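You operate a simulated robot arm through the tools that you are given. There is no shell and no other tool. Be economical: measure what you need, move in short steps, check, and stop when the job is done.

You are at the controls of a simulated robot arm. One attempt, no reset.

Task
Put the pivot block on top of the plain pad.

The check looks at the end state, three seconds after you hand in, the way a careful person would. Anything else that was tipped, shoved, dropped, spilled or broken makes it a failure.

Robot
A 6-joint arm with a two-finger parallel gripper, fixed in place. Base frame: the origin is at the foot of the arm, x ahead of it, y to its left, z up; the work surface is at about z = 0. Readings come in mm, rad, newtons and seconds.
With the tool pointing down near the work surface it reaches from about 180 to 460 mm from the base axis. Its first joint turns from -1.222 to 1.222 rad. Payload 1.9 kg.
The TCP is the grasp point between the finger pads, 23 mm short of the fingertips. In the tool frame z runs along the fingers and y along their closing line. Largest opening 94 mm; finger width 38, thickness 10; the body of the gripper, 54 by 96 mm, starts 39 mm behind the TCP.
Orientation is that of the tool frame in the base frame, as a unit quaternion [x, y, z, w]. With the fingers straight down and closing along the base's y, the tool's x points along the base's -x, its y along +y and its z along -z.

Tools
- The arm moves only by the tool move_arm. Its argument "moves" is one flat list of numbers, 7 for each row, row after row: the shift along the base's x, y, z in units of 25 mm (1.0 is 25 mm), then the turn, a rotation vector about the base's x, y, z in units of 5 degrees (1.0 is 5 degrees), then the gripper command, from -1 (shut) to 1 (fully open), values between in proportion. In form: [x, y, z, rx, ry, rz, jaw, x, y, z, rx, ry, rz, jaw, ...]. A call has 1 to 20 rows; each row shifts and turns the commanded pose from where the row before left it. A call with a number of a shift or a turn outside -1 to 1 is refused whole. A row lasts 0.2 s, in which the tool goes at most 50 mm and 0.15 rad; a call with a longer step from one row to the next is refused whole, and so is a gripper value outside its range. A pose out of reach is approached as far as the arm can. The call stops where the force on the tool passes 40 N (or 10 N more than at its start, if that is more) or the arm is blocked; 0.2 s more then pass. The fingers move at their own pace (about 108 mm/s each) and stop on an object; they squeeze with about 22 N. The grip force told is the motor's: it shows also when the fingers shut on nothing. Time passes only in rows, and 0.2 s behind the last, so rows that do not move let the fingers close. It gives the time, the measured TCP pose, the force on the tool (base axes), the opening and the grip force at its end, in the units of the frame above (readings bear some noise).
- Cameras (640 x 400 px; columns grow to the right, rows downward): "scene" is fixed at [65.6, 332.4, 414.8]; the picture's right is [-0.59, -0.81, 0.00], its down [-0.54, 0.39, -0.75] and it looks along [0.60, -0.44, -0.67] (base axes); focal length 232 px, centre (320, 200). "wrist" rides on the gripper at [-39, 0, -44] in the tool frame; the picture's right is [0.00, -1.00, 0.00], its down [0.97, 0.00, -0.24] and it looks along [0.24, 0.00, 0.97] (tool axes); focal length 218 px, centre (320, 200). There is no depth. A picture from a camera that has moved, and an enlarged one, comes with that camera's place and axes in the base frame and with its lens.
- capture(camera): a new picture of that camera. No time passes.
- inspect(camera, box): a new picture of the part [left, top, right, bottom] of that camera's present view, enlarged. No time passes.
- job_done(): hands the job in; it is judged then, once.

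Work in short steps. Places have to be worked out from the pictures, the camera data and where the tool is seen: move nearer, look again, correct. Check each grasp and each placing, and mend what went wrong. You have 90 turns and 46 pictures in all, those below and enlarged ones among them. Open the gripper and draw the arm clear of the work before you hand the job in, unless the task says otherwise; then end with one line.

The tools are called after "Emit:" by a JSON object that holds its "api" and its "payload". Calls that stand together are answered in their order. move_arm: Moves the arm, as the interface text tells. Its arguments: {"type":"object","properties":{"moves":{"type":"array","items":{"type":"number"}}},"required":["moves"]} The other tools are called the same way: capture (camera) takes a picture; inspect (camera, box) takes an enlarged picture of a part of a camera's view; job_done () hands the job in.

At the start:

```text
time: 0.0
position: [260.9, 48.4, 256.5]
tcp_rot: [-0.001, 1.0, 0.001, 0.001]
force: [0.5, -0.2, -0.6]
opening: 93.9
grip_force: 0.2
```

scene: 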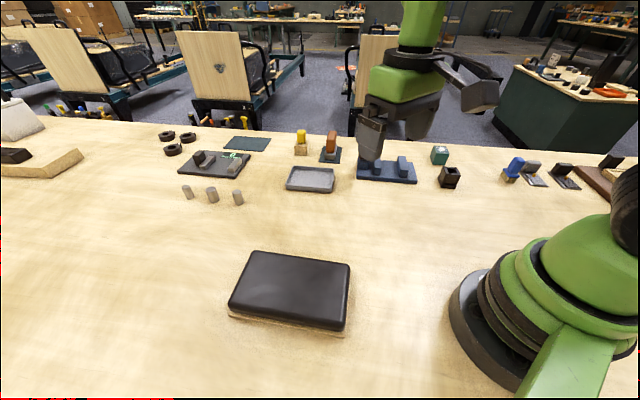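
wrist: 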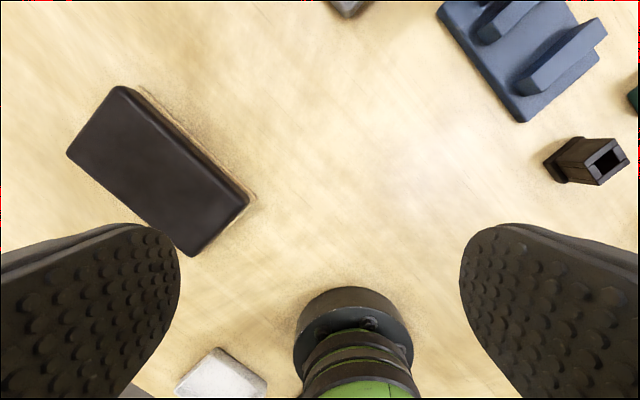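

I'll enlarge the scene camera's object regions to identify the pivot block and the plain pad.

Emit:
{"api": "inspect", "payload": {"camera": "scene", "box": [150, 110, 350, 235]}}

Emit:
{"api": "inspect", "payload": {"camera": "scene", "box": [280, 110, 480, 235]}}

Emit:
{"api": "inspect", "payload": {"camera": "scene", "box": [440, 110, 640, 235]}}

```text
3.20 times, centred on (250, 172) of scene
camera zoom: at [65.6, 332.4, 414.8], right [-0.59, -0.81, 0.0], down [-0.54, 0.39, -0.75], along [0.6, -0.44, -0.67], focal length 743 px, centre (544, 288)
```

zoom: 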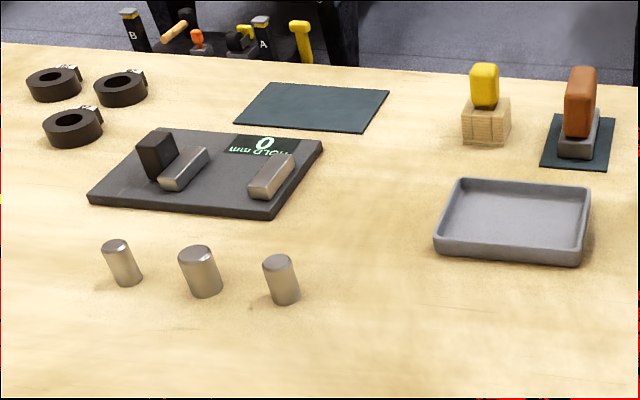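

```text
3.20 times, centred on (380, 172) of scene
camera zoom: at [65.6, 332.4, 414.8], right [-0.59, -0.81, 0.0], down [-0.54, 0.39, -0.75], along [0.6, -0.44, -0.67], focal length 743 px, centre (128, 288)
```

zoom: 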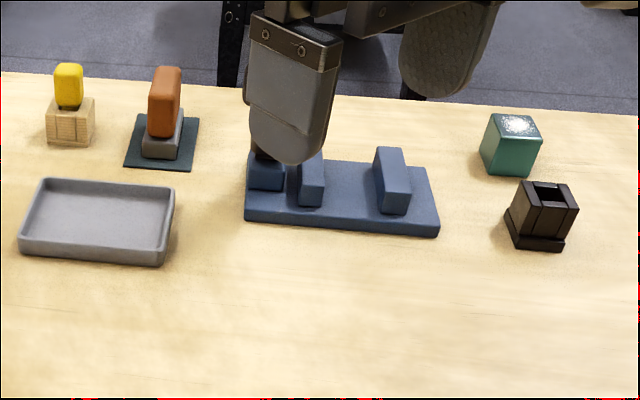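

```text
3.20 times, centred on (540, 172) of scene
camera zoom: at [65.6, 332.4, 414.8], right [-0.59, -0.81, 0.0], down [-0.54, 0.39, -0.75], along [0.6, -0.44, -0.67], focal length 743 px, centre (-384, 288)
```

zoom: 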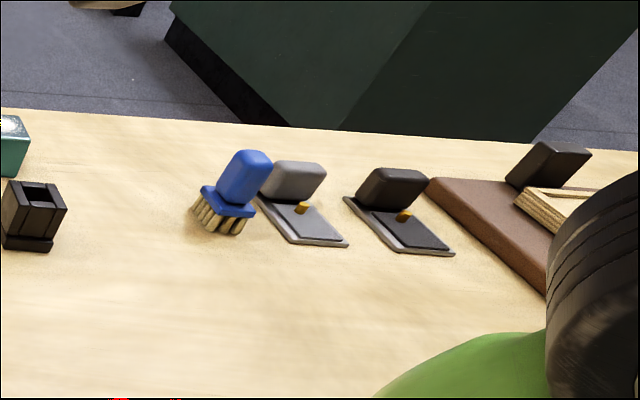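

Neither name is obvious yet. I'll look at the left of the scene and then raise and pan the arm for a wrist view toward the right side.

Emit:
{"api": "inspect", "payload": {"camera": "scene", "box": [0, 80, 160, 190]}}

Emit:
{"api": "move_arm", "payload": {"moves": [0, -1, 1, 0, 0, 0, 1, 0, -1, 1, 0, 0, 0, 1, 0, -1, 0, 0, 0, 0, 1, 0, -1, 0, 0, 0, 0, 1, 0, -1, 0, 0, 0, 0, 1, 0, -1, 0, 0, 0, 0, 1, 0, -1, 0, 0, 0, 0, 1, 0, -1, 0, 0, 0, 0, 1, 0, 0, 0, 0, 0, 0, 1]}}

Emit:
{"api": "capture", "payload": {"camera": "wrist"}}

Emit:
{"api": "capture", "payload": {"camera": "scene"}}

```text
3.64 times, centred on (80, 135) of scene
camera zoom: at [65.6, 332.4, 414.8], right [-0.59, -0.81, 0.0], down [-0.54, 0.39, -0.75], along [0.6, -0.44, -0.67], focal length 844 px, centre (1193, 436)
```

zoom: 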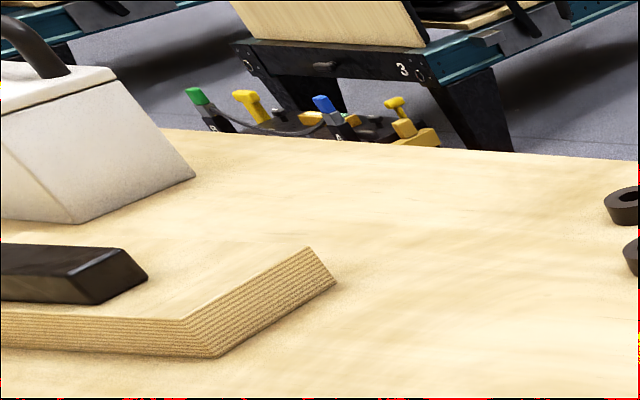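

```text
time: 2.0
position: [261.8, -152.8, 306.6]
tcp_rot: [0.0, 1.0, 0.001, 0.001]
force: [-0.5, -0.2, 0.3]
opening: 93.9
grip_force: 0.1
```

```text
39 pictures are left
camera wrist: at [299.6, -153.9, 349.6], right [0.0, -1.0, 0.0], down [-0.97, 0.0, 0.24], along [-0.24, 0.0, -0.97], focal length 218 px, centre (320, 200)
```

wrist: 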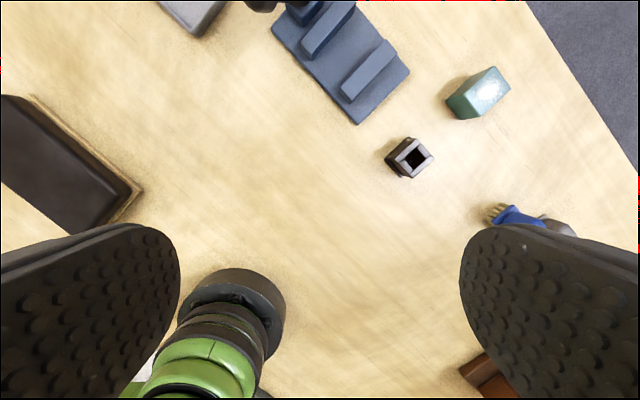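

```text
38 pictures are left
```

scene: 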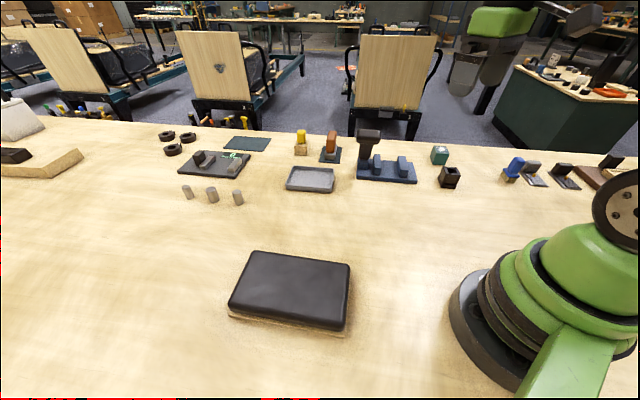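

Emit:
{"api": "inspect", "payload": {"camera": "scene", "box": [280, 115, 440, 215]}}

Emit:
{"api": "inspect", "payload": {"camera": "scene", "box": [170, 125, 270, 188]}}

```text
4.00 times, centred on (360, 165) of scene
camera zoom: at [65.6, 332.4, 414.8], right [-0.59, -0.81, 0.0], down [-0.54, 0.39, -0.75], along [0.6, -0.44, -0.67], focal length 928 px, centre (160, 340)
```

zoom: 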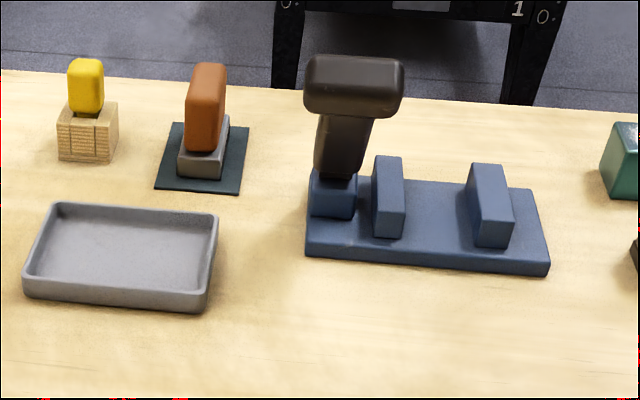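

```text
6.35 times, centred on (220, 156) of scene
camera zoom: at [65.6, 332.4, 414.8], right [-0.59, -0.81, 0.0], down [-0.54, 0.39, -0.75], along [0.6, -0.44, -0.67], focal length 1474 px, centre (955, 476)
```

zoom: 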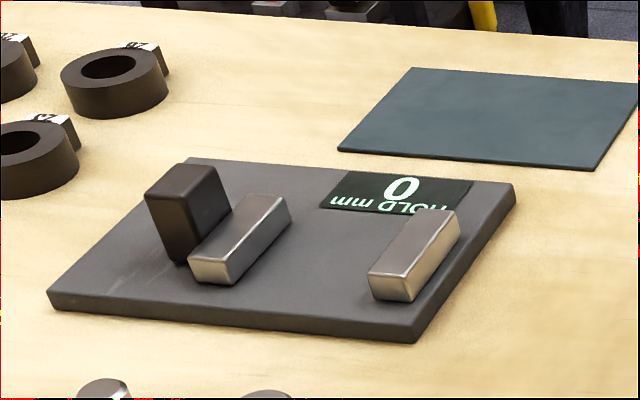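

The blue fixture holds a dark lever; a dark hollow block and teal cube sit to the right. I'll go further right to look at the remaining items up close.

Emit:
{"api": "move_arm", "payload": {"moves": [0, -1, 0, 0, 0, 0, 1, 0, -1, 0, 0, 0, 0, 1, 0, -1, 0, 0, 0, 0, 1, -1, -1, 0, 0, 0, 0, 1, -1, -1, 0, 0, 0, 0, 1, -1, -1, 0, 0, 0, 0, 1, 0, 0, 0, 0, 0, 0, 1]}}

Emit:
{"api": "capture", "payload": {"camera": "wrist"}}

```text
time: 3.6
position: [185.9, -301.6, 305.9]
tcp_rot: [-0.002, 1.0, 0.001, 0.001]
force: [-0.1, -0.6, 0.0]
opening: 94.0
grip_force: 0.1
```

```text
35 pictures are left
camera wrist: at [224.9, -302.8, 349.3], right [0.0, -1.0, 0.0], down [-0.97, 0.0, 0.24], along [-0.24, 0.0, -0.97], focal length 218 px, centre (320, 200)
```

wrist: 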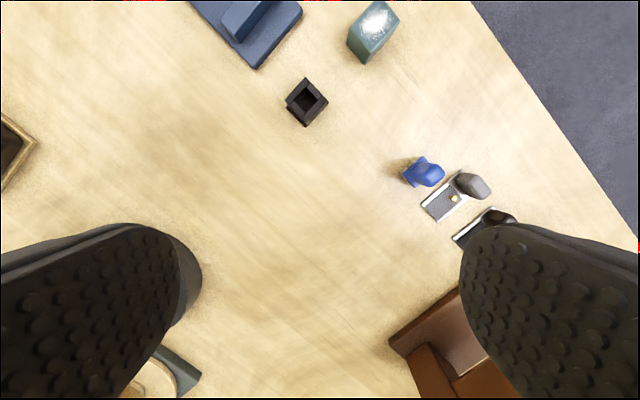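

More objects show at the bottom, behind the fingers. I'll turn the tool so the camera leads toward -y.

Emit:
{"api": "move_arm", "payload": {"moves": [0, 0.5, 0, 0, 0, -1, 1, 0, 0.5, 0, 0, 0, -1, 1, 0, 0.5, 0, 0, 0, -1, 1, 0, 0.5, 0, 0, 0, -1, 1, 0, 0, 0, 0, 0, -1, 1, 0, 0, 0, 0, 0, -1, 1, 0, 0, 0, 0, 0, -1, 1, 0, 0, 0, 0, 0, -1, 1, 0, 0, 0, 0, 0, -1, 1, 0, 0, 0, 0, 0, -1, 1, 0, 0, 0, 0, 0, -1, 1, 0, 0, 0, 0, 0, -1, 1, 0, 0, 0, 0, 0, -1, 1, 0, 0, 0, 0, 0, -1, 1, 0, 0, 0, 0, 0, -1, 1, 0, 0, 0, 0, 0, -1, 1, 0, 0, 0, 0, 0, -1, 1, 0, 0, 0, 0, 0, -1, 1]}}

Emit:
{"api": "capture", "payload": {"camera": "wrist"}}

```text
time: 7.4
position: [187.9, -251.2, 306.8]
tcp_rot: [0.708, 0.706, 0.0, 0.002]
force: [-0.9, 0.0, 0.1]
opening: 93.9
grip_force: 0.1
```

```text
34 pictures are left
camera wrist: at [187.2, -291.2, 350.1], right [-1.0, 0.0, 0.0], down [0.0, 0.97, 0.24], along [0.0, 0.24, -0.97], focal length 218 px, centre (320, 200)
```

wrist: 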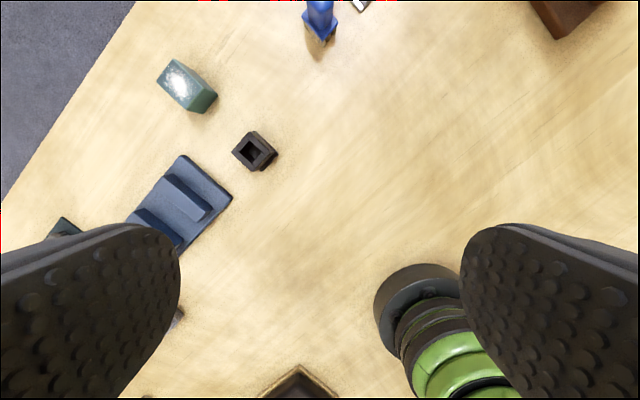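

I'll tilt the tool outward to see the far-right items from the front.

Emit:
{"api": "move_arm", "payload": {"moves": [0, 0.5, 0, -1, 0, 0, 1, 0, 0.5, 0, -1, 0, 0, 1, 0, 0.5, 0, -1, 0, 0, 1, 0, 0.5, 0, -1, 0, 0, 1, 0, 0, 0, -1, 0, 0, 1, 0, 0, 0, -1, 0, 0, 1, 0, 0, 0, -1, 0, 0, 1, 0, 0, 0, -1, 0, 0, 1]}}

Emit:
{"api": "capture", "payload": {"camera": "wrist"}}

```text
time: 9.2
position: [186.6, -200.2, 306.2]
tcp_rot: [0.663, 0.665, -0.242, 0.244]
force: [0.0, 0.6, 0.3]
opening: 94.1
grip_force: 0.1
```

```text
33 pictures are left
camera wrist: at [187.1, -203.7, 364.2], right [-1.0, 0.0, 0.0], down [0.0, 0.9, -0.44], along [0.0, -0.44, -0.9], focal length 218 px, centre (320, 200)
```

wrist: 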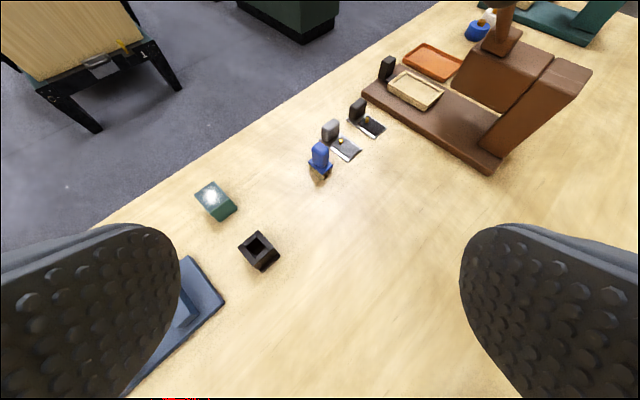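

A brown apparatus appears on the right; I'll enlarge it.

Emit:
{"api": "inspect", "payload": {"camera": "wrist", "box": [280, 0, 600, 200]}}

Emit:
{"api": "inspect", "payload": {"camera": "wrist", "box": [170, 160, 310, 290]}}

```text
2.00 times, centred on (440, 100) of wrist
camera zoom: at [187.1, -203.7, 364.2], right [-1.0, 0.0, 0.0], down [0.0, 0.9, -0.44], along [0.0, -0.44, -0.9], focal length 436 px, centre (80, 400)
```

zoom: 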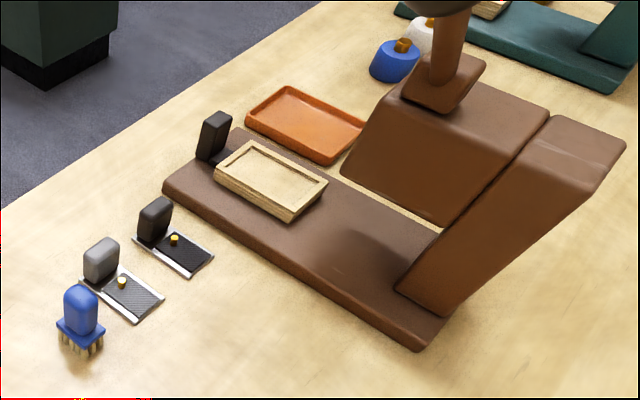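

```text
3.08 times, centred on (240, 225) of wrist
camera zoom: at [187.1, -203.7, 364.2], right [-1.0, 0.0, 0.0], down [0.0, 0.9, -0.44], along [0.0, -0.44, -0.9], focal length 672 px, centre (566, 123)
```

zoom: 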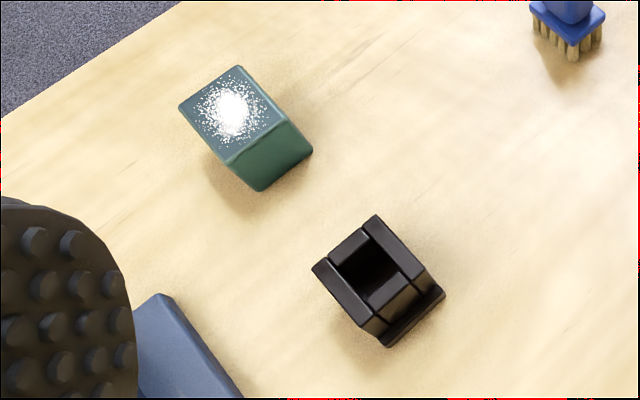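

Right side doesn't contain an obvious pad. Now survey the left: untilt and pan across with yaw reversed.

Emit:
{"api": "move_arm", "payload": {"moves": [0, 0, 0, 1, 0, 0, 1, 0, 0, 0, 1, 0, 0, 1, 0, 0, 0, 1, 0, 0, 1, 0, 0, 0, 1, 0, 0, 1, 0, 0, 0, 1, 0, 0, 1, 0, 0, 0, 1, 0, 0, 1, 0, 0, 0, 1, 0, 0, 1, 0, 0, 0, 1, 0, 0, 1, 0.5, 1, 0, 0, 0, 1, 1, 0.5, 1, 0, 0, 0, 1, 1, 0.5, 1, 0, 0, 0, 1, 1, 0.5, 1, 0, 0, 0, 1, 1, 0, 1, 0, 0, 0, 1, 1, 0, 1, 0, 0, 0, 1, 1, 0, 1, 0, 0, 0, 1, 1, 0, 1, 0, 0, 0, 1, 1, 0, 1, 0, 0, 0, 1, 1]}}

Emit:
{"api": "move_arm", "payload": {"moves": [0, 1, 0, 0, 0, 1, 1, 0, 1, 0, 0, 0, 1, 1, 0, 1, 0, 0, 0, 1, 1, 0, 1, 0, 0, 0, 1, 1, 0, 0, 0, 0, 0, 1, 1, 0, 0, 0, 0, 0, 1, 1, 0, 0, 0, 0, 0, 1, 1, 0, 0, 0, 0, 0, 1, 1, 0, 0, 0, 0, 0, 1, 1, 0, 0, 0, 0, 0, 1, 1, 0, 0, 0, 0, 0, 0, 1]}}

Emit:
{"api": "capture", "payload": {"camera": "wrist"}}

```text
time: 12.8
position: [236.1, 24.7, 305.5]
tcp_rot: [0.381, 0.924, 0.001, 0.001]
force: [0.5, 0.1, 0.6]
opening: 93.9
grip_force: 0.2
```

```text
time: 15.2
position: [237.8, 122.7, 306.4]
tcp_rot: [-0.045, 0.999, 0.001, 0.0]
force: [0.4, 0.0, 0.2]
opening: 93.9
grip_force: 0.1
```

```text
30 pictures are left
camera wrist: at [275.9, 125.6, 350.0], right [0.09, -1.0, 0.0], down [-0.97, -0.09, 0.24], along [-0.24, -0.02, -0.97], focal length 218 px, centre (320, 200)
```

wrist: 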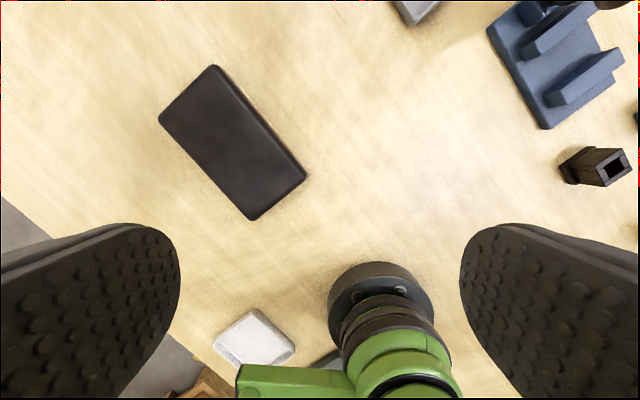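

There's a white flat object behind-left of the base. I'll turn further so the camera faces +y, and tilt.

Emit:
{"api": "move_arm", "payload": {"moves": [0, 0, 0, 0, 0, 1, 1, 0, 0, 0, 0, 0, 1, 1, 0, 0, 0, 0, 0, 1, 1, 0, 0, 0, 0, 0, 1, 1, 0, 0, 0, 0, 0, 1, 1, 0, 0, 0, 0, 0, 1, 1, 0, 0, 0, 0, 0, 1, 1, 0, 0, 0, 0, 0, 1, 1, 0, 0, 0, 0, 0, 1, 1, 0, 0, 0, 0, 0, 1, 1, 0, 0, 0, 0, 0, 1, 1, 0, 0, 0, 0, 0, 1, 1, 0, 0, 0, 0, 0, 1, 1, 0, 0, 0, 0, 0, 0, 1]}}

Emit:
{"api": "move_arm", "payload": {"moves": [0, 0, 0, 1, 0, 0, 1, 0, 0, 0, 1, 0, 0, 1, 0, 0, 0, 1, 0, 0, 1, 0, 0, 0, 1, 0, 0, 1, 0, 0, 0, 1, 0, 0, 1, 0, 0, 0, 1, 0, 0, 1, 0, 0, 0, 1, 0, 0, 1]}}

Emit:
{"api": "capture", "payload": {"camera": "wrist"}}

```text
time: 18.2
position: [237.3, 123.5, 306.8]
tcp_rot: [-0.575, 0.818, 0.001, 0.0]
force: [-0.3, 0.3, 0.6]
opening: 94.2
grip_force: 0.1
```

```text
time: 19.8
position: [236.0, 123.7, 305.3]
tcp_rot: [-0.548, 0.78, 0.248, 0.173]
force: [0.2, 0.1, -0.6]
opening: 93.9
grip_force: 0.1
```

```text
29 pictures are left
camera wrist: at [250.4, 127.1, 362.4], right [0.94, -0.28, -0.2], down [-0.33, -0.88, -0.33], along [-0.08, 0.38, -0.92], focal length 218 px, centre (320, 200)
```

wrist: 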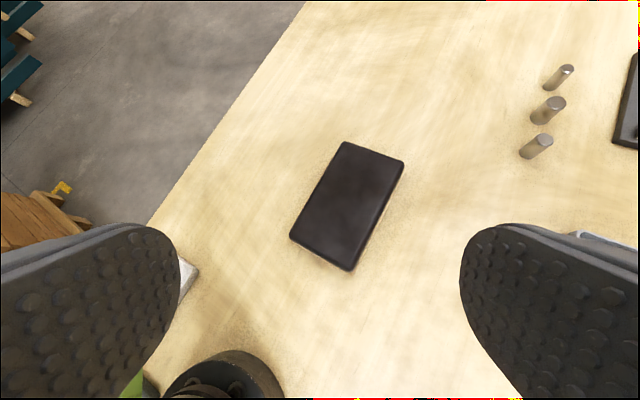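

The black pad is plain. Now I'll face forward/left to view the blue fixture, mats and gauge from nearer.

Emit:
{"api": "move_arm", "payload": {"moves": [0, 0, 0, -1, 0, 0, 1, 0, 0, 0, -1, 0, 0, 1, 0, 0, 0, -1, 0, 0, 1, 0, 0, 0, -1, 0, 0, 1, 0, 0, 0, -1, 0, 0, 1, 0, 0, 0, -1, 0, 0, 1, 0, 0, 0, -1, 0, 0, 1, 0, 0, 0, 0, 0, -1, 1, 0, 0, 0, 0, 0, -1, 1, 0, 0, 0, 0, 0, -1, 1, 0, 0, 0, 0, 0, -1, 1, 0, 0, 0, 0, 0, -1, 1, 0, 0, 0, 0, 0, -1, 1, 0, 0, 0, 0, 0, -1, 1, 0, 0, 0, 0, 0, -1, 1, 0, 0, 0, 0, 0, -1, 1]}}

Emit:
{"api": "move_arm", "payload": {"moves": [0, 0, 0, 0, -1, 0, 1, 0, 0, 0, 0, -1, 0, 1, 0, 0, 0, 0, -1, 0, 1, 0, 0, 0, 0, -1, 0, 1, 0, 0, 0, 0, -1, 0, 1, 0, 0, 0, 0, -1, 0, 1, 0, 0, 0, 0, 0, 0, 1]}}

Emit:
{"api": "capture", "payload": {"camera": "wrist"}}

```text
time: 23.2
position: [237.0, 123.4, 306.1]
tcp_rot: [-0.217, 0.976, 0.001, 0.0]
force: [-0.3, 0.0, 0.2]
opening: 93.9
grip_force: 0.1
```

```text
time: 24.8
position: [236.4, 123.8, 306.6]
tcp_rot: [-0.209, 0.943, -0.055, 0.254]
force: [0.0, 0.4, -0.3]
opening: 93.9
grip_force: 0.1
```

```text
28 pictures are left
camera wrist: at [245.9, 139.6, 361.8], right [0.37, -0.91, 0.21], down [-0.88, -0.41, -0.24], along [0.3, -0.1, -0.95], focal length 218 px, centre (320, 200)
```

wrist: 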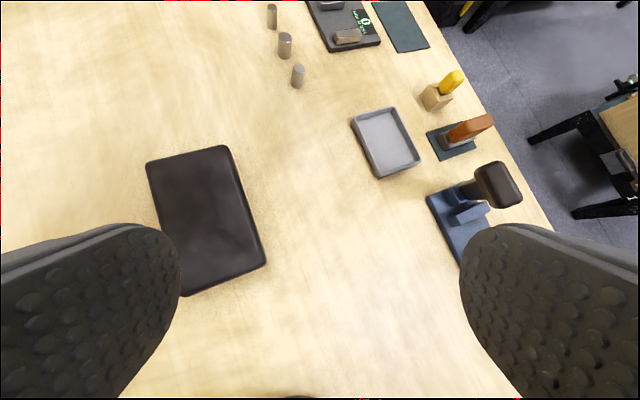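

Only the black pad, hollow dark block and the blue fixture are within reach. I'll get a closer look at the latter two.

Emit:
{"api": "move_arm", "payload": {"moves": [0, -1, 0, 0, 0, -1, 1, 0, -1, 0, 0, 0, -1, 1, 0, -1, 0, 0, 0, -1, 1, 0, -1, 0, 0, 0, -1, 1, 0, -1, 0, 0, 0, -1, 1, 0, -1, 0, 0, 0, -1, 1, 0, -1, 0, 0, 0, -1, 1, 0, -1, -1, 0, 0, -1, 1, 0, -1, -1, 0, 0, -1, 1, 0, -1, -1, 0, 0, -1, 1, 0, 0, 0, 0, 0, -1, 1, 0, 0, 0, 0, 0, -1, 1, 0, 0, 0, 0, 0, -1, 1, 0, 0, 0, 0, 0, 0, 1]}}

Emit:
{"api": "capture", "payload": {"camera": "wrist"}}

```text
time: 27.8
position: [237.8, -128.1, 231.1]
tcp_rot: [0.331, 0.907, -0.182, 0.184]
force: [-0.1, -0.1, 0.5]
opening: 94.1
grip_force: 0.0
```

```text
27 pictures are left
camera wrist: at [255.9, -128.8, 286.0], right [-0.67, -0.71, 0.21], down [-0.74, 0.63, -0.23], along [0.04, -0.31, -0.95], focal length 218 px, centre (320, 200)
```

wrist: 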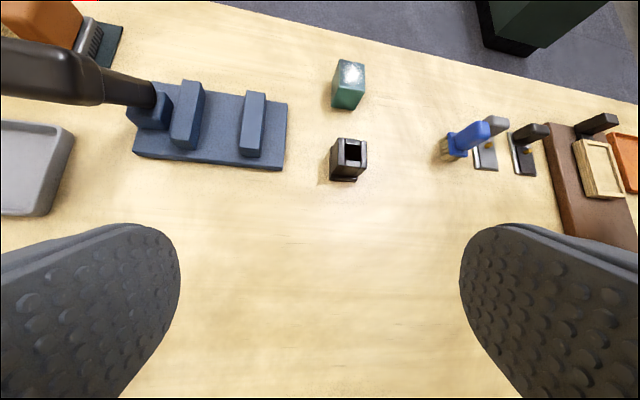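

Emit:
{"api": "inspect", "payload": {"camera": "wrist", "box": [300, 120, 400, 195]}}

Emit:
{"api": "inspect", "payload": {"camera": "wrist", "box": [0, 20, 310, 210]}}

```text
5.33 times, centred on (350, 158) of wrist
camera zoom: at [255.9, -128.8, 286.0], right [-0.67, -0.71, 0.21], down [-0.74, 0.63, -0.23], along [0.04, -0.31, -0.95], focal length 1164 px, centre (160, 427)
```

zoom: 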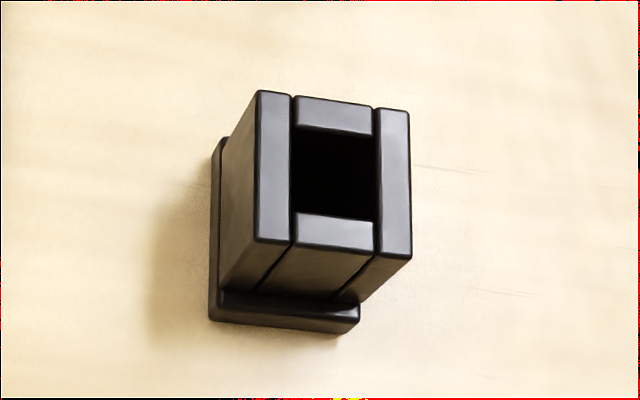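

```text
2.06 times, centred on (155, 115) of wrist
camera zoom: at [255.9, -128.8, 286.0], right [-0.67, -0.71, 0.21], down [-0.74, 0.63, -0.23], along [0.04, -0.31, -0.95], focal length 451 px, centre (661, 376)
```

zoom: 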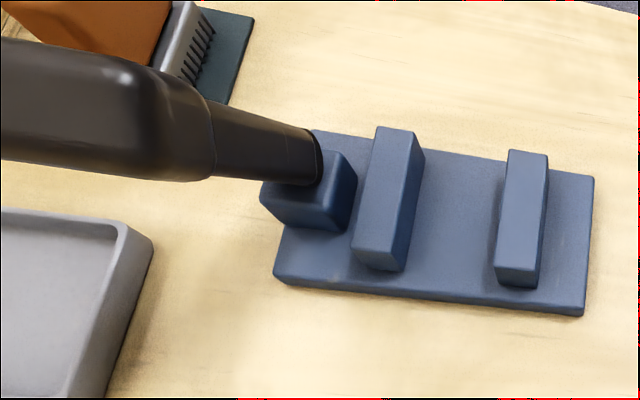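

Only the dark hollow block (about (281,-286)) and the plain black pad (about (259,256)) fit both the names and the reach. I'll straighten the tool and look at the block from nearly above.

Emit:
{"api": "move_arm", "payload": {"moves": [0, -0.75, -0.2, 0.904, 0.426, 0, 1, 0, -0.75, -0.2, 0.904, 0.426, 0, 1, 0, -0.75, -0.2, 0.904, 0.426, 0, 1, 0, -0.75, -0.2, 0.904, 0.426, 0, 1, 0, -0.75, -0.2, 0.904, 0.426, 0, 1, 0, -0.75, -0.2, 0.904, 0.426, 0, 1, 0, 0, 0, 0, 0, 0, 1]}}

Emit:
{"api": "capture", "payload": {"camera": "wrist"}}

```text
time: 29.4
position: [236.7, -240.0, 200.7]
tcp_rot: [0.342, 0.94, -0.001, 0.0]
force: [-0.9, -1.0, 0.3]
opening: 94.1
grip_force: 0.0
```

```text
24 pictures are left
camera wrist: at [266.5, -265.7, 244.4], right [-0.64, -0.77, 0.0], down [-0.74, 0.62, 0.24], along [-0.18, 0.15, -0.97], focal length 218 px, centre (320, 200)
```

wrist: 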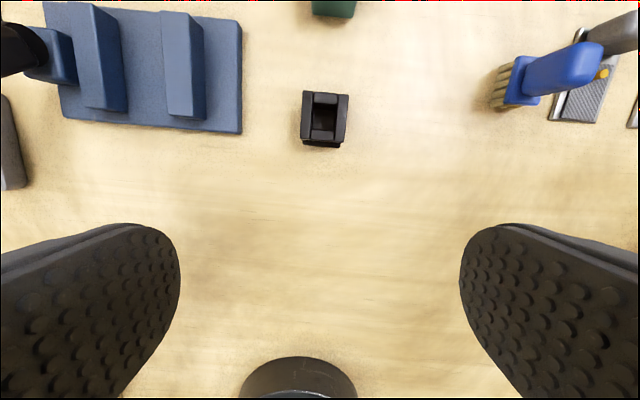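

Emit:
{"api": "inspect", "payload": {"camera": "wrist", "box": [275, 80, 375, 160]}}

Emit:
{"api": "inspect", "payload": {"camera": "scene", "box": [420, 140, 480, 200]}}

```text
5.00 times, centred on (325, 120) of wrist
camera zoom: at [266.5, -265.7, 244.4], right [-0.64, -0.77, 0.0], down [-0.74, 0.62, 0.24], along [-0.18, 0.15, -0.97], focal length 1091 px, centre (295, 600)
```

zoom: 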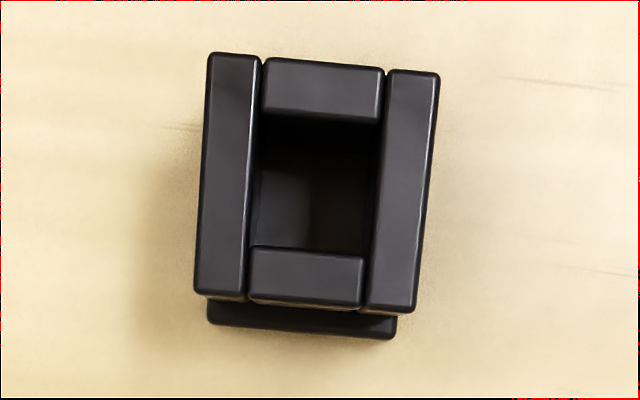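

```text
6.67 times, centred on (450, 170) of scene
camera zoom: at [65.6, 332.4, 414.8], right [-0.59, -0.81, 0.0], down [-0.54, 0.39, -0.75], along [0.6, -0.44, -0.67], focal length 1547 px, centre (-547, 400)
```

zoom: 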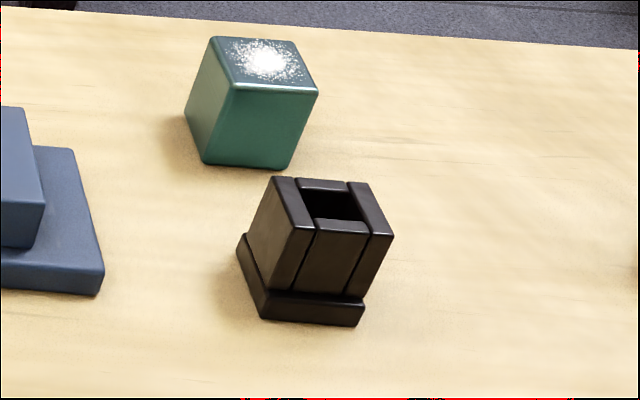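

The block is roughly 40×40×45 mm, centred near (284,-285), with axes at 45°. I'll move over it, yaw 5° more, drop to z≈110 and check.

Emit:
{"api": "move_arm", "payload": {"moves": [0.942, -0.894, 0, 0, 0, -1, 1, 0.942, -0.894, 0, 0, 0, 0, 1, 0, 0, -1, 0, 0, 0, 1, 0, 0, -1, 0, 0, 0, 1, 0, 0, -1, 0, 0, 0, 1, 0, 0, -0.6, 0, 0, 0, 1, 0, 0, 0, 0, 0, 0, 1]}}

Emit:
{"api": "capture", "payload": {"camera": "wrist"}}

Emit:
{"api": "inspect", "payload": {"camera": "scene", "box": [380, 100, 520, 200]}}

```text
time: 31.0
position: [283.2, -285.0, 111.1]
tcp_rot: [0.382, 0.924, 0.0, 0.0]
force: [-0.2, 0.2, 0.3]
opening: 93.7
grip_force: 0.2
```

```text
21 pictures are left
camera wrist: at [311.2, -313.2, 154.5], right [-0.71, -0.71, 0.0], down [-0.69, 0.69, 0.24], along [-0.17, 0.17, -0.97], focal length 218 px, centre (320, 200)
```

wrist: 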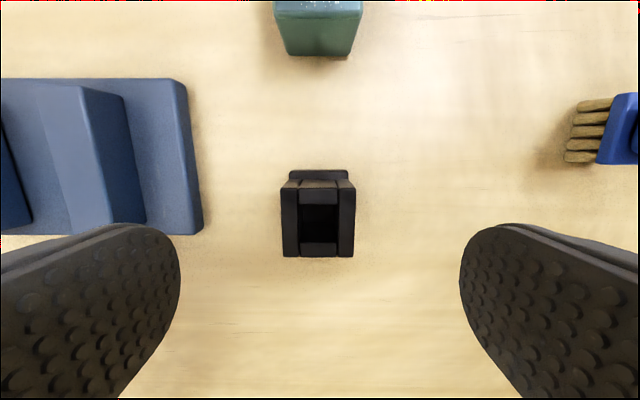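

```text
4.00 times, centred on (450, 150) of scene
camera zoom: at [65.6, 332.4, 414.8], right [-0.59, -0.81, 0.0], down [-0.54, 0.39, -0.75], along [0.6, -0.44, -0.67], focal length 928 px, centre (-200, 400)
```

zoom: 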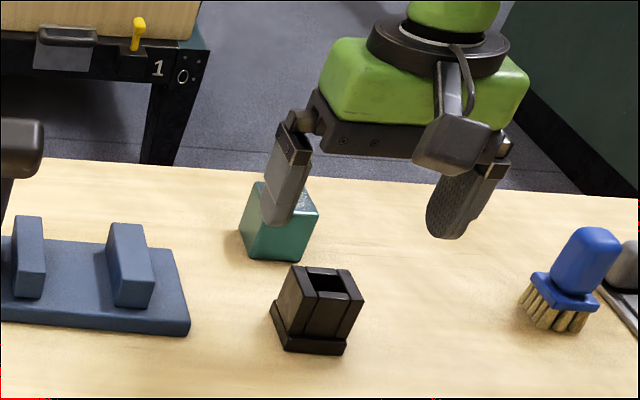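

Alignment is within about a millimetre and both fingers clear the blue fixture. I'll descend to z≈30 and close.

Emit:
{"api": "move_arm", "payload": {"moves": [0.04, 0, -0.8, 0, 0, 0, 1, 0, 0, -0.8, 0, 0, 0, 1, 0, 0, -0.8, 0, 0, 0, 1, 0, 0, -0.8, 0, 0, 0, 1, 0, 0, 0, 0, 0, 0, 1, 0, 0, 0, 0, 0, 0, -1, 0, 0, 0, 0, 0, 0, -1, 0, 0, 0, 0, 0, 0, -1]}}

Emit:
{"api": "capture", "payload": {"camera": "wrist"}}

```text
time: 32.8
position: [283.6, -285.0, 29.8]
tcp_rot: [0.382, 0.924, 0.0, 0.002]
force: [0.4, -0.9, -0.6]
opening: 39.7
grip_force: 22.4
```

```text
19 pictures are left
camera wrist: at [311.9, -313.3, 74.4], right [-0.71, -0.71, 0.0], down [-0.69, 0.69, 0.24], along [-0.17, 0.17, -0.97], focal length 218 px, centre (320, 200)
```

wrist: 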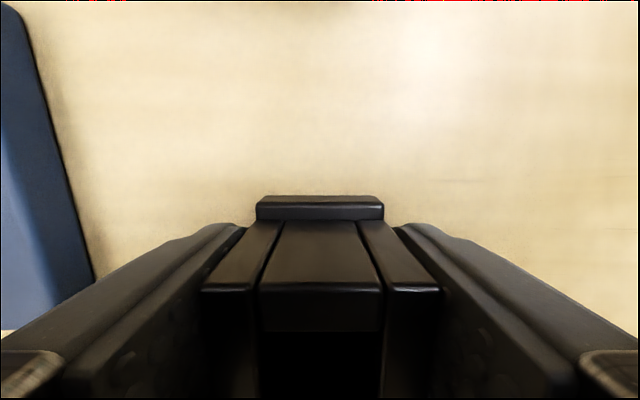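

Firm grip at 39.7 mm. I'll lift slightly and confirm it comes along.

Emit:
{"api": "move_arm", "payload": {"moves": [0, 0, 0.4, 0, 0, 0, -1, 0, 0, 0.6, 0, 0, 0, -1, 0, 0, 0, 0, 0, 0, -1]}}

Emit:
{"api": "inspect", "payload": {"camera": "scene", "box": [380, 100, 520, 200]}}

```text
time: 33.6
position: [284.5, -285.2, 56.5]
tcp_rot: [0.382, 0.924, 0.0, 0.0]
force: [0.1, 0.1, -0.9]
opening: 39.7
grip_force: 21.4
```

```text
4.00 times, centred on (450, 150) of scene
camera zoom: at [65.6, 332.4, 414.8], right [-0.59, -0.81, 0.0], down [-0.54, 0.39, -0.75], along [0.6, -0.44, -0.67], focal length 928 px, centre (-200, 400)
```

zoom: 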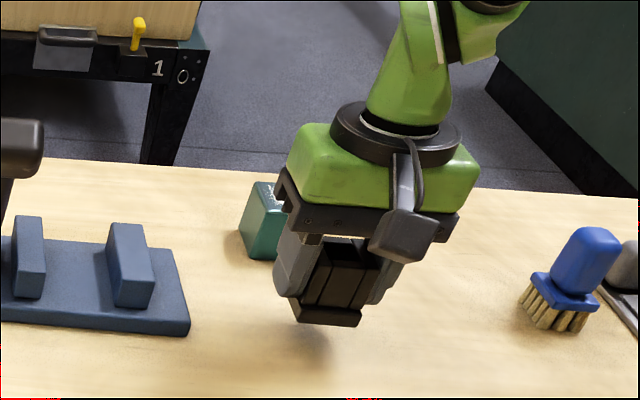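

The block is lifted cleanly. I'll raise it and swing over toward the pad, turning +90° on the way.

Emit:
{"api": "move_arm", "payload": {"moves": [0, 0, 1, 0, 0, 0, -1, 0, 0, 1, 0, 0, 0, -1, 0, 0, 1, 0, 0, 0, -1, 0, 0, 1, 0, 0, 0, -1, 0, 1, 0, 0, 0, 1, -1, 0, 1, 0, 0, 0, 1, -1, 0, 1, 0, 0, 0, 1, -1, 0, 1, 0, 0, 0, 1, -1, 0, 1, 0, 0, 0, 1, -1, 0, 1, 0, 0, 0, 1, -1, 0, 1, 0, 0, 0, 1, -1, 0, 1, 0, 0, 0, 1, -1, 0, 1, 0, 0, 0, 1, -1, 0, 1, 0, 0, 0, 1, -1, 0, 1, 0, 0, 0, 1, -1]}}

Emit:
{"api": "move_arm", "payload": {"moves": [-0.2, 1, 0, 0, 0, 1, -1, -0.2, 1, 0, 0, 0, 1, -1, -0.2, 1, 0, 0, 0, 1, -1, -0.2, 1, 0, 0, 0, 1, -1, -0.2, 1, 0, 0, 0, 1, -1, -0.2, 1, 0, 0, 0, 1, -1, -0.2, 1, 0, 0, 0, 1, -1, 0, 0, 0, 0, 0, 0, -1]}}

Emit:
{"api": "capture", "payload": {"camera": "wrist"}}

Emit:
{"api": "capture", "payload": {"camera": "scene"}}

```text
time: 36.8
position: [284.4, -8.6, 157.5]
tcp_rot: [-0.089, 0.996, 0.0, 0.001]
force: [0.2, -0.5, -1.7]
opening: 39.7
grip_force: 22.4
```

```text
time: 38.6
position: [247.9, 165.4, 155.5]
tcp_rot: [-0.384, 0.923, 0.0, 0.001]
force: [0.2, -0.1, -1.7]
opening: 39.9
grip_force: 21.9
```

```text
17 pictures are left
camera wrist: at [275.4, 191.8, 199.7], right [0.71, -0.71, 0.0], down [-0.69, -0.69, 0.24], along [-0.17, -0.17, -0.97], focal length 218 px, centre (320, 200)
```

wrist: 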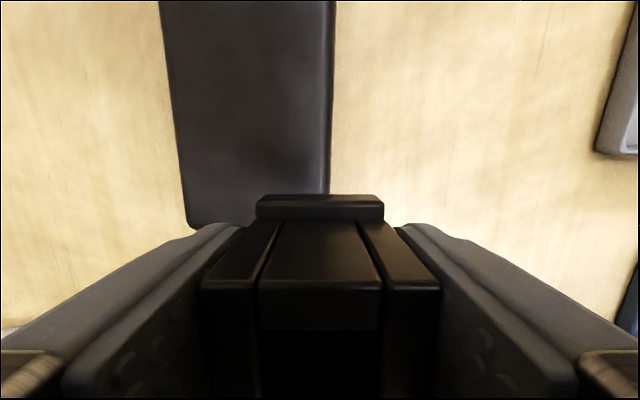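

```text
16 pictures are left
```

scene: 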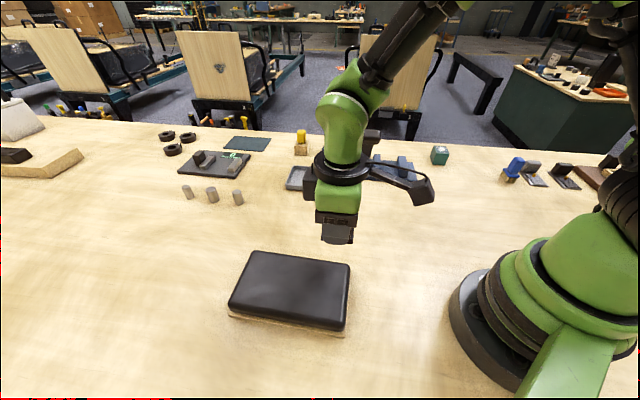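

The pad spans about 190×120 mm, centred near (260,247), aligned with the block. I'll move above its centre and lower to z≈95, then look from the scene camera.

Emit:
{"api": "move_arm", "payload": {"moves": [0.12, 0.82, 0, 0, 0, 0, -1, 0.12, 0.82, 0, 0, 0, 0, -1, 0.12, 0.82, 0, 0, 0, 0, -1, 0.12, 0.82, 0, 0, 0, 0, -1, 0, 0, -0.8, 0, 0, 0, -1, 0, 0, -0.8, 0, 0, 0, -1, 0, 0, -0.8, 0, 0, 0, -1, 0, 0, 0, 0, 0, 0, -1]}}

Emit:
{"api": "inspect", "payload": {"camera": "scene", "box": [200, 180, 400, 345]}}

Emit:
{"api": "capture", "payload": {"camera": "wrist"}}

```text
time: 40.4
position: [262.3, 247.8, 95.9]
tcp_rot: [-0.384, 0.923, 0.0, 0.0]
force: [0.5, -0.5, -1.0]
opening: 39.7
grip_force: 21.9
```

```text
2.42 times, centred on (300, 262) of scene
camera zoom: at [65.6, 332.4, 414.8], right [-0.59, -0.81, 0.0], down [-0.54, 0.39, -0.75], along [0.6, -0.44, -0.67], focal length 563 px, centre (368, 48)
```

zoom: 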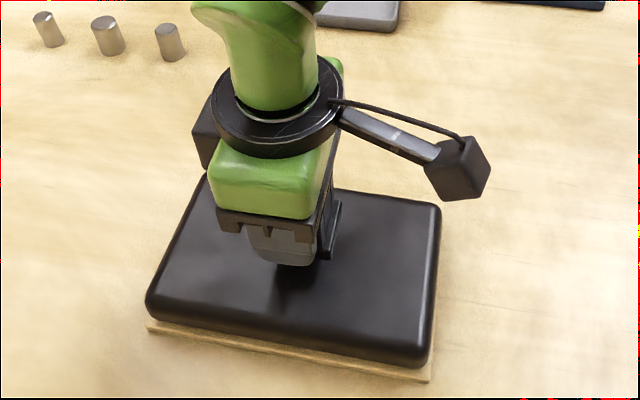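

```text
14 pictures are left
camera wrist: at [289.0, 273.8, 139.0], right [0.71, -0.71, 0.0], down [-0.69, -0.69, 0.24], along [-0.17, -0.17, -0.97], focal length 218 px, centre (320, 200)
```

wrist: 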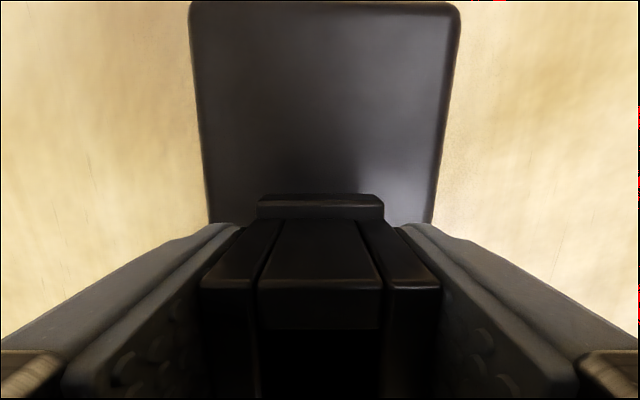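

Well centred over the pad. I'll descend in small steps watching for contact.

Emit:
{"api": "move_arm", "payload": {"moves": [0, 0, -0.5, 0, 0, 0, -1, 0, 0, -0.4, 0, 0, 0, -1, 0, 0, -0.12, 0, 0, 0, -1, 0, 0, -0.12, 0, 0, 0, -1, 0, 0, 0, 0, 0, 0, -1]}}

Emit:
{"api": "inspect", "payload": {"camera": "scene", "box": [260, 230, 360, 300]}}

```text
time: 41.6
position: [263.4, 248.0, 68.6]
tcp_rot: [-0.383, 0.924, 0.001, 0.002]
force: [2.0, 0.5, 16.5]
opening: 40.0
grip_force: 22.2
```

```text
5.71 times, centred on (310, 265) of scene
camera zoom: at [65.6, 332.4, 414.8], right [-0.59, -0.81, 0.0], down [-0.54, 0.39, -0.75], along [0.6, -0.44, -0.67], focal length 1326 px, centre (377, -171)
```

zoom: 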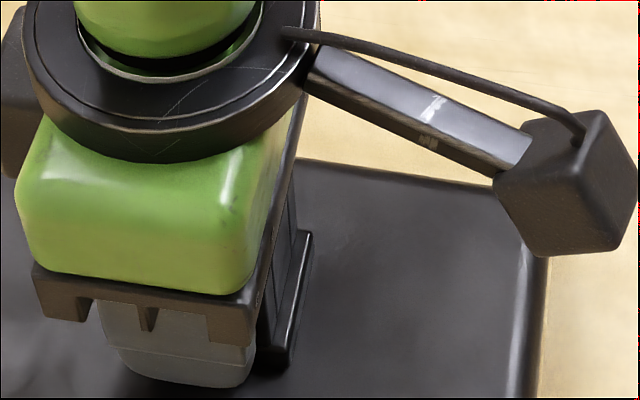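

Contact at TCP z≈68.6 (pad top ≈38 mm), 16 N. I'll ease up a little before releasing.

Emit:
{"api": "move_arm", "payload": {"moves": [0, 0, 0.04, 0, 0, 0, -1, 0, 0, 0, 0, 0, 0, -1]}}

```text
time: 42.2
position: [262.4, 247.9, 68.2]
tcp_rot: [-0.384, 0.923, 0.0, 0.0]
force: [0.9, 1.7, 4.0]
opening: 39.7
grip_force: 21.9
```

Light contact remains. Now I'll open part way, then rise straight up.

Emit:
{"api": "move_arm", "payload": {"moves": [0, 0, 0, 0, 0, 0, 0.2, 0, 0, 0, 0, 0, 0, 0.6, 0, 0, 0, 0, 0, 0, 1, 0, 0, 0.4, 0, 0, 0, 1, 0, 0, 0.8, 0, 0, 0, 1, 0, 0, 1, 0, 0, 0, 1, 0, 0, 1, 0, 0, 0, 1, 0, 0, 1, 0, 0, 0, 1, 0, 0, 0, 0, 0, 0, 1]}}

Emit:
{"api": "capture", "payload": {"camera": "wrist"}}

Emit:
{"api": "capture", "payload": {"camera": "scene"}}

```text
time: 44.2
position: [261.9, 248.5, 175.3]
tcp_rot: [-0.384, 0.923, 0.0, 0.001]
force: [-0.2, 0.6, -0.2]
opening: 94.2
grip_force: 0.1
```

```text
12 pictures are left
camera wrist: at [288.9, 274.6, 218.4], right [0.71, -0.71, 0.0], down [-0.69, -0.69, 0.24], along [-0.17, -0.17, -0.97], focal length 218 px, centre (320, 200)
```

wrist: 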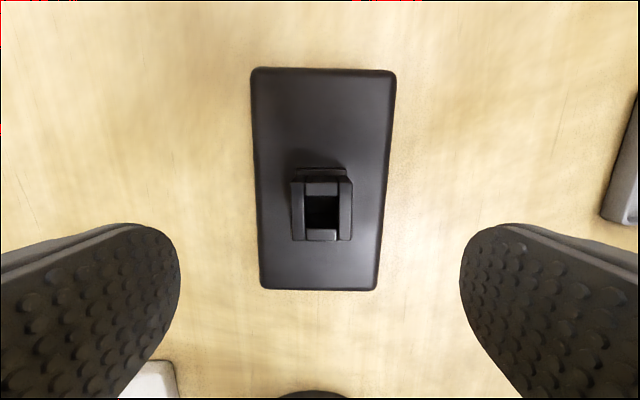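

```text
11 pictures are left
```

scene: 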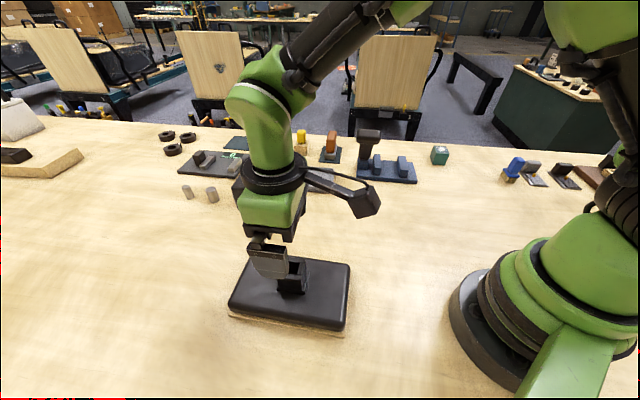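

The block stands upright at the centre of the pad. I'll draw the arm clear and verify.

Emit:
{"api": "move_arm", "payload": {"moves": [0, 0, 1, 0, 0, 0, 1, 0, 0, 1, 0, 0, 0, 1, 0, -1, 0, 0, 0, 0, 1, 0, -1, 0, 0, 0, 0, 1, 0, -1, 0, 0, 0, 0, 1, 0, -1, 0, 0, 0, 0, 1, 0, -1, 0, 0, 0, 0, 1, 0, -1, 0, 0, 0, 0, 1, 0, -1, 0, 0, 0, 0, 1, 0, -1, 0, 0, 0, 0, 1, 0, 0, 0, 0, 0, 0, 1]}}

Emit:
{"api": "inspect", "payload": {"camera": "scene", "box": [200, 200, 400, 345]}}

```text
time: 46.6
position: [264.1, 46.9, 223.4]
tcp_rot: [-0.383, 0.924, 0.0, 0.001]
force: [-0.2, -1.0, 0.3]
opening: 94.1
grip_force: 0.0
```

```text
2.76 times, centred on (300, 272) of scene
camera zoom: at [65.6, 332.4, 414.8], right [-0.59, -0.81, 0.0], down [-0.54, 0.39, -0.75], along [0.6, -0.44, -0.67], focal length 640 px, centre (375, 0)
```

zoom: 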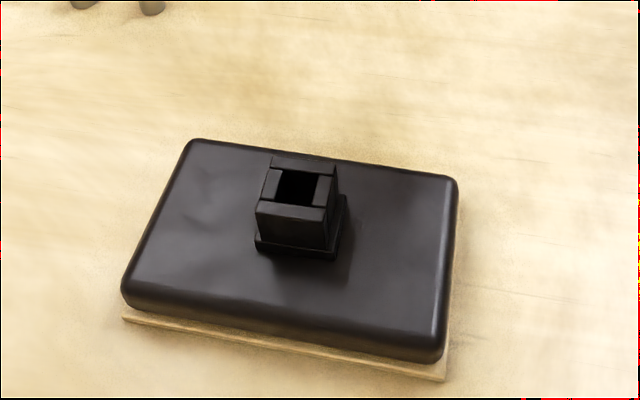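

The block is standing on the pad, the gripper is open and the arm is clear, so I'm handing in.

Emit:
{"api": "job_done", "payload": {}}

```text
The job is handed in.
```

I put the dark hollow block upright on the centre of the plain black pad and knocked nothing else over; nothing was labelled, so taking these as the "pivot block" and "plain pad" is my inference from their look and reach.
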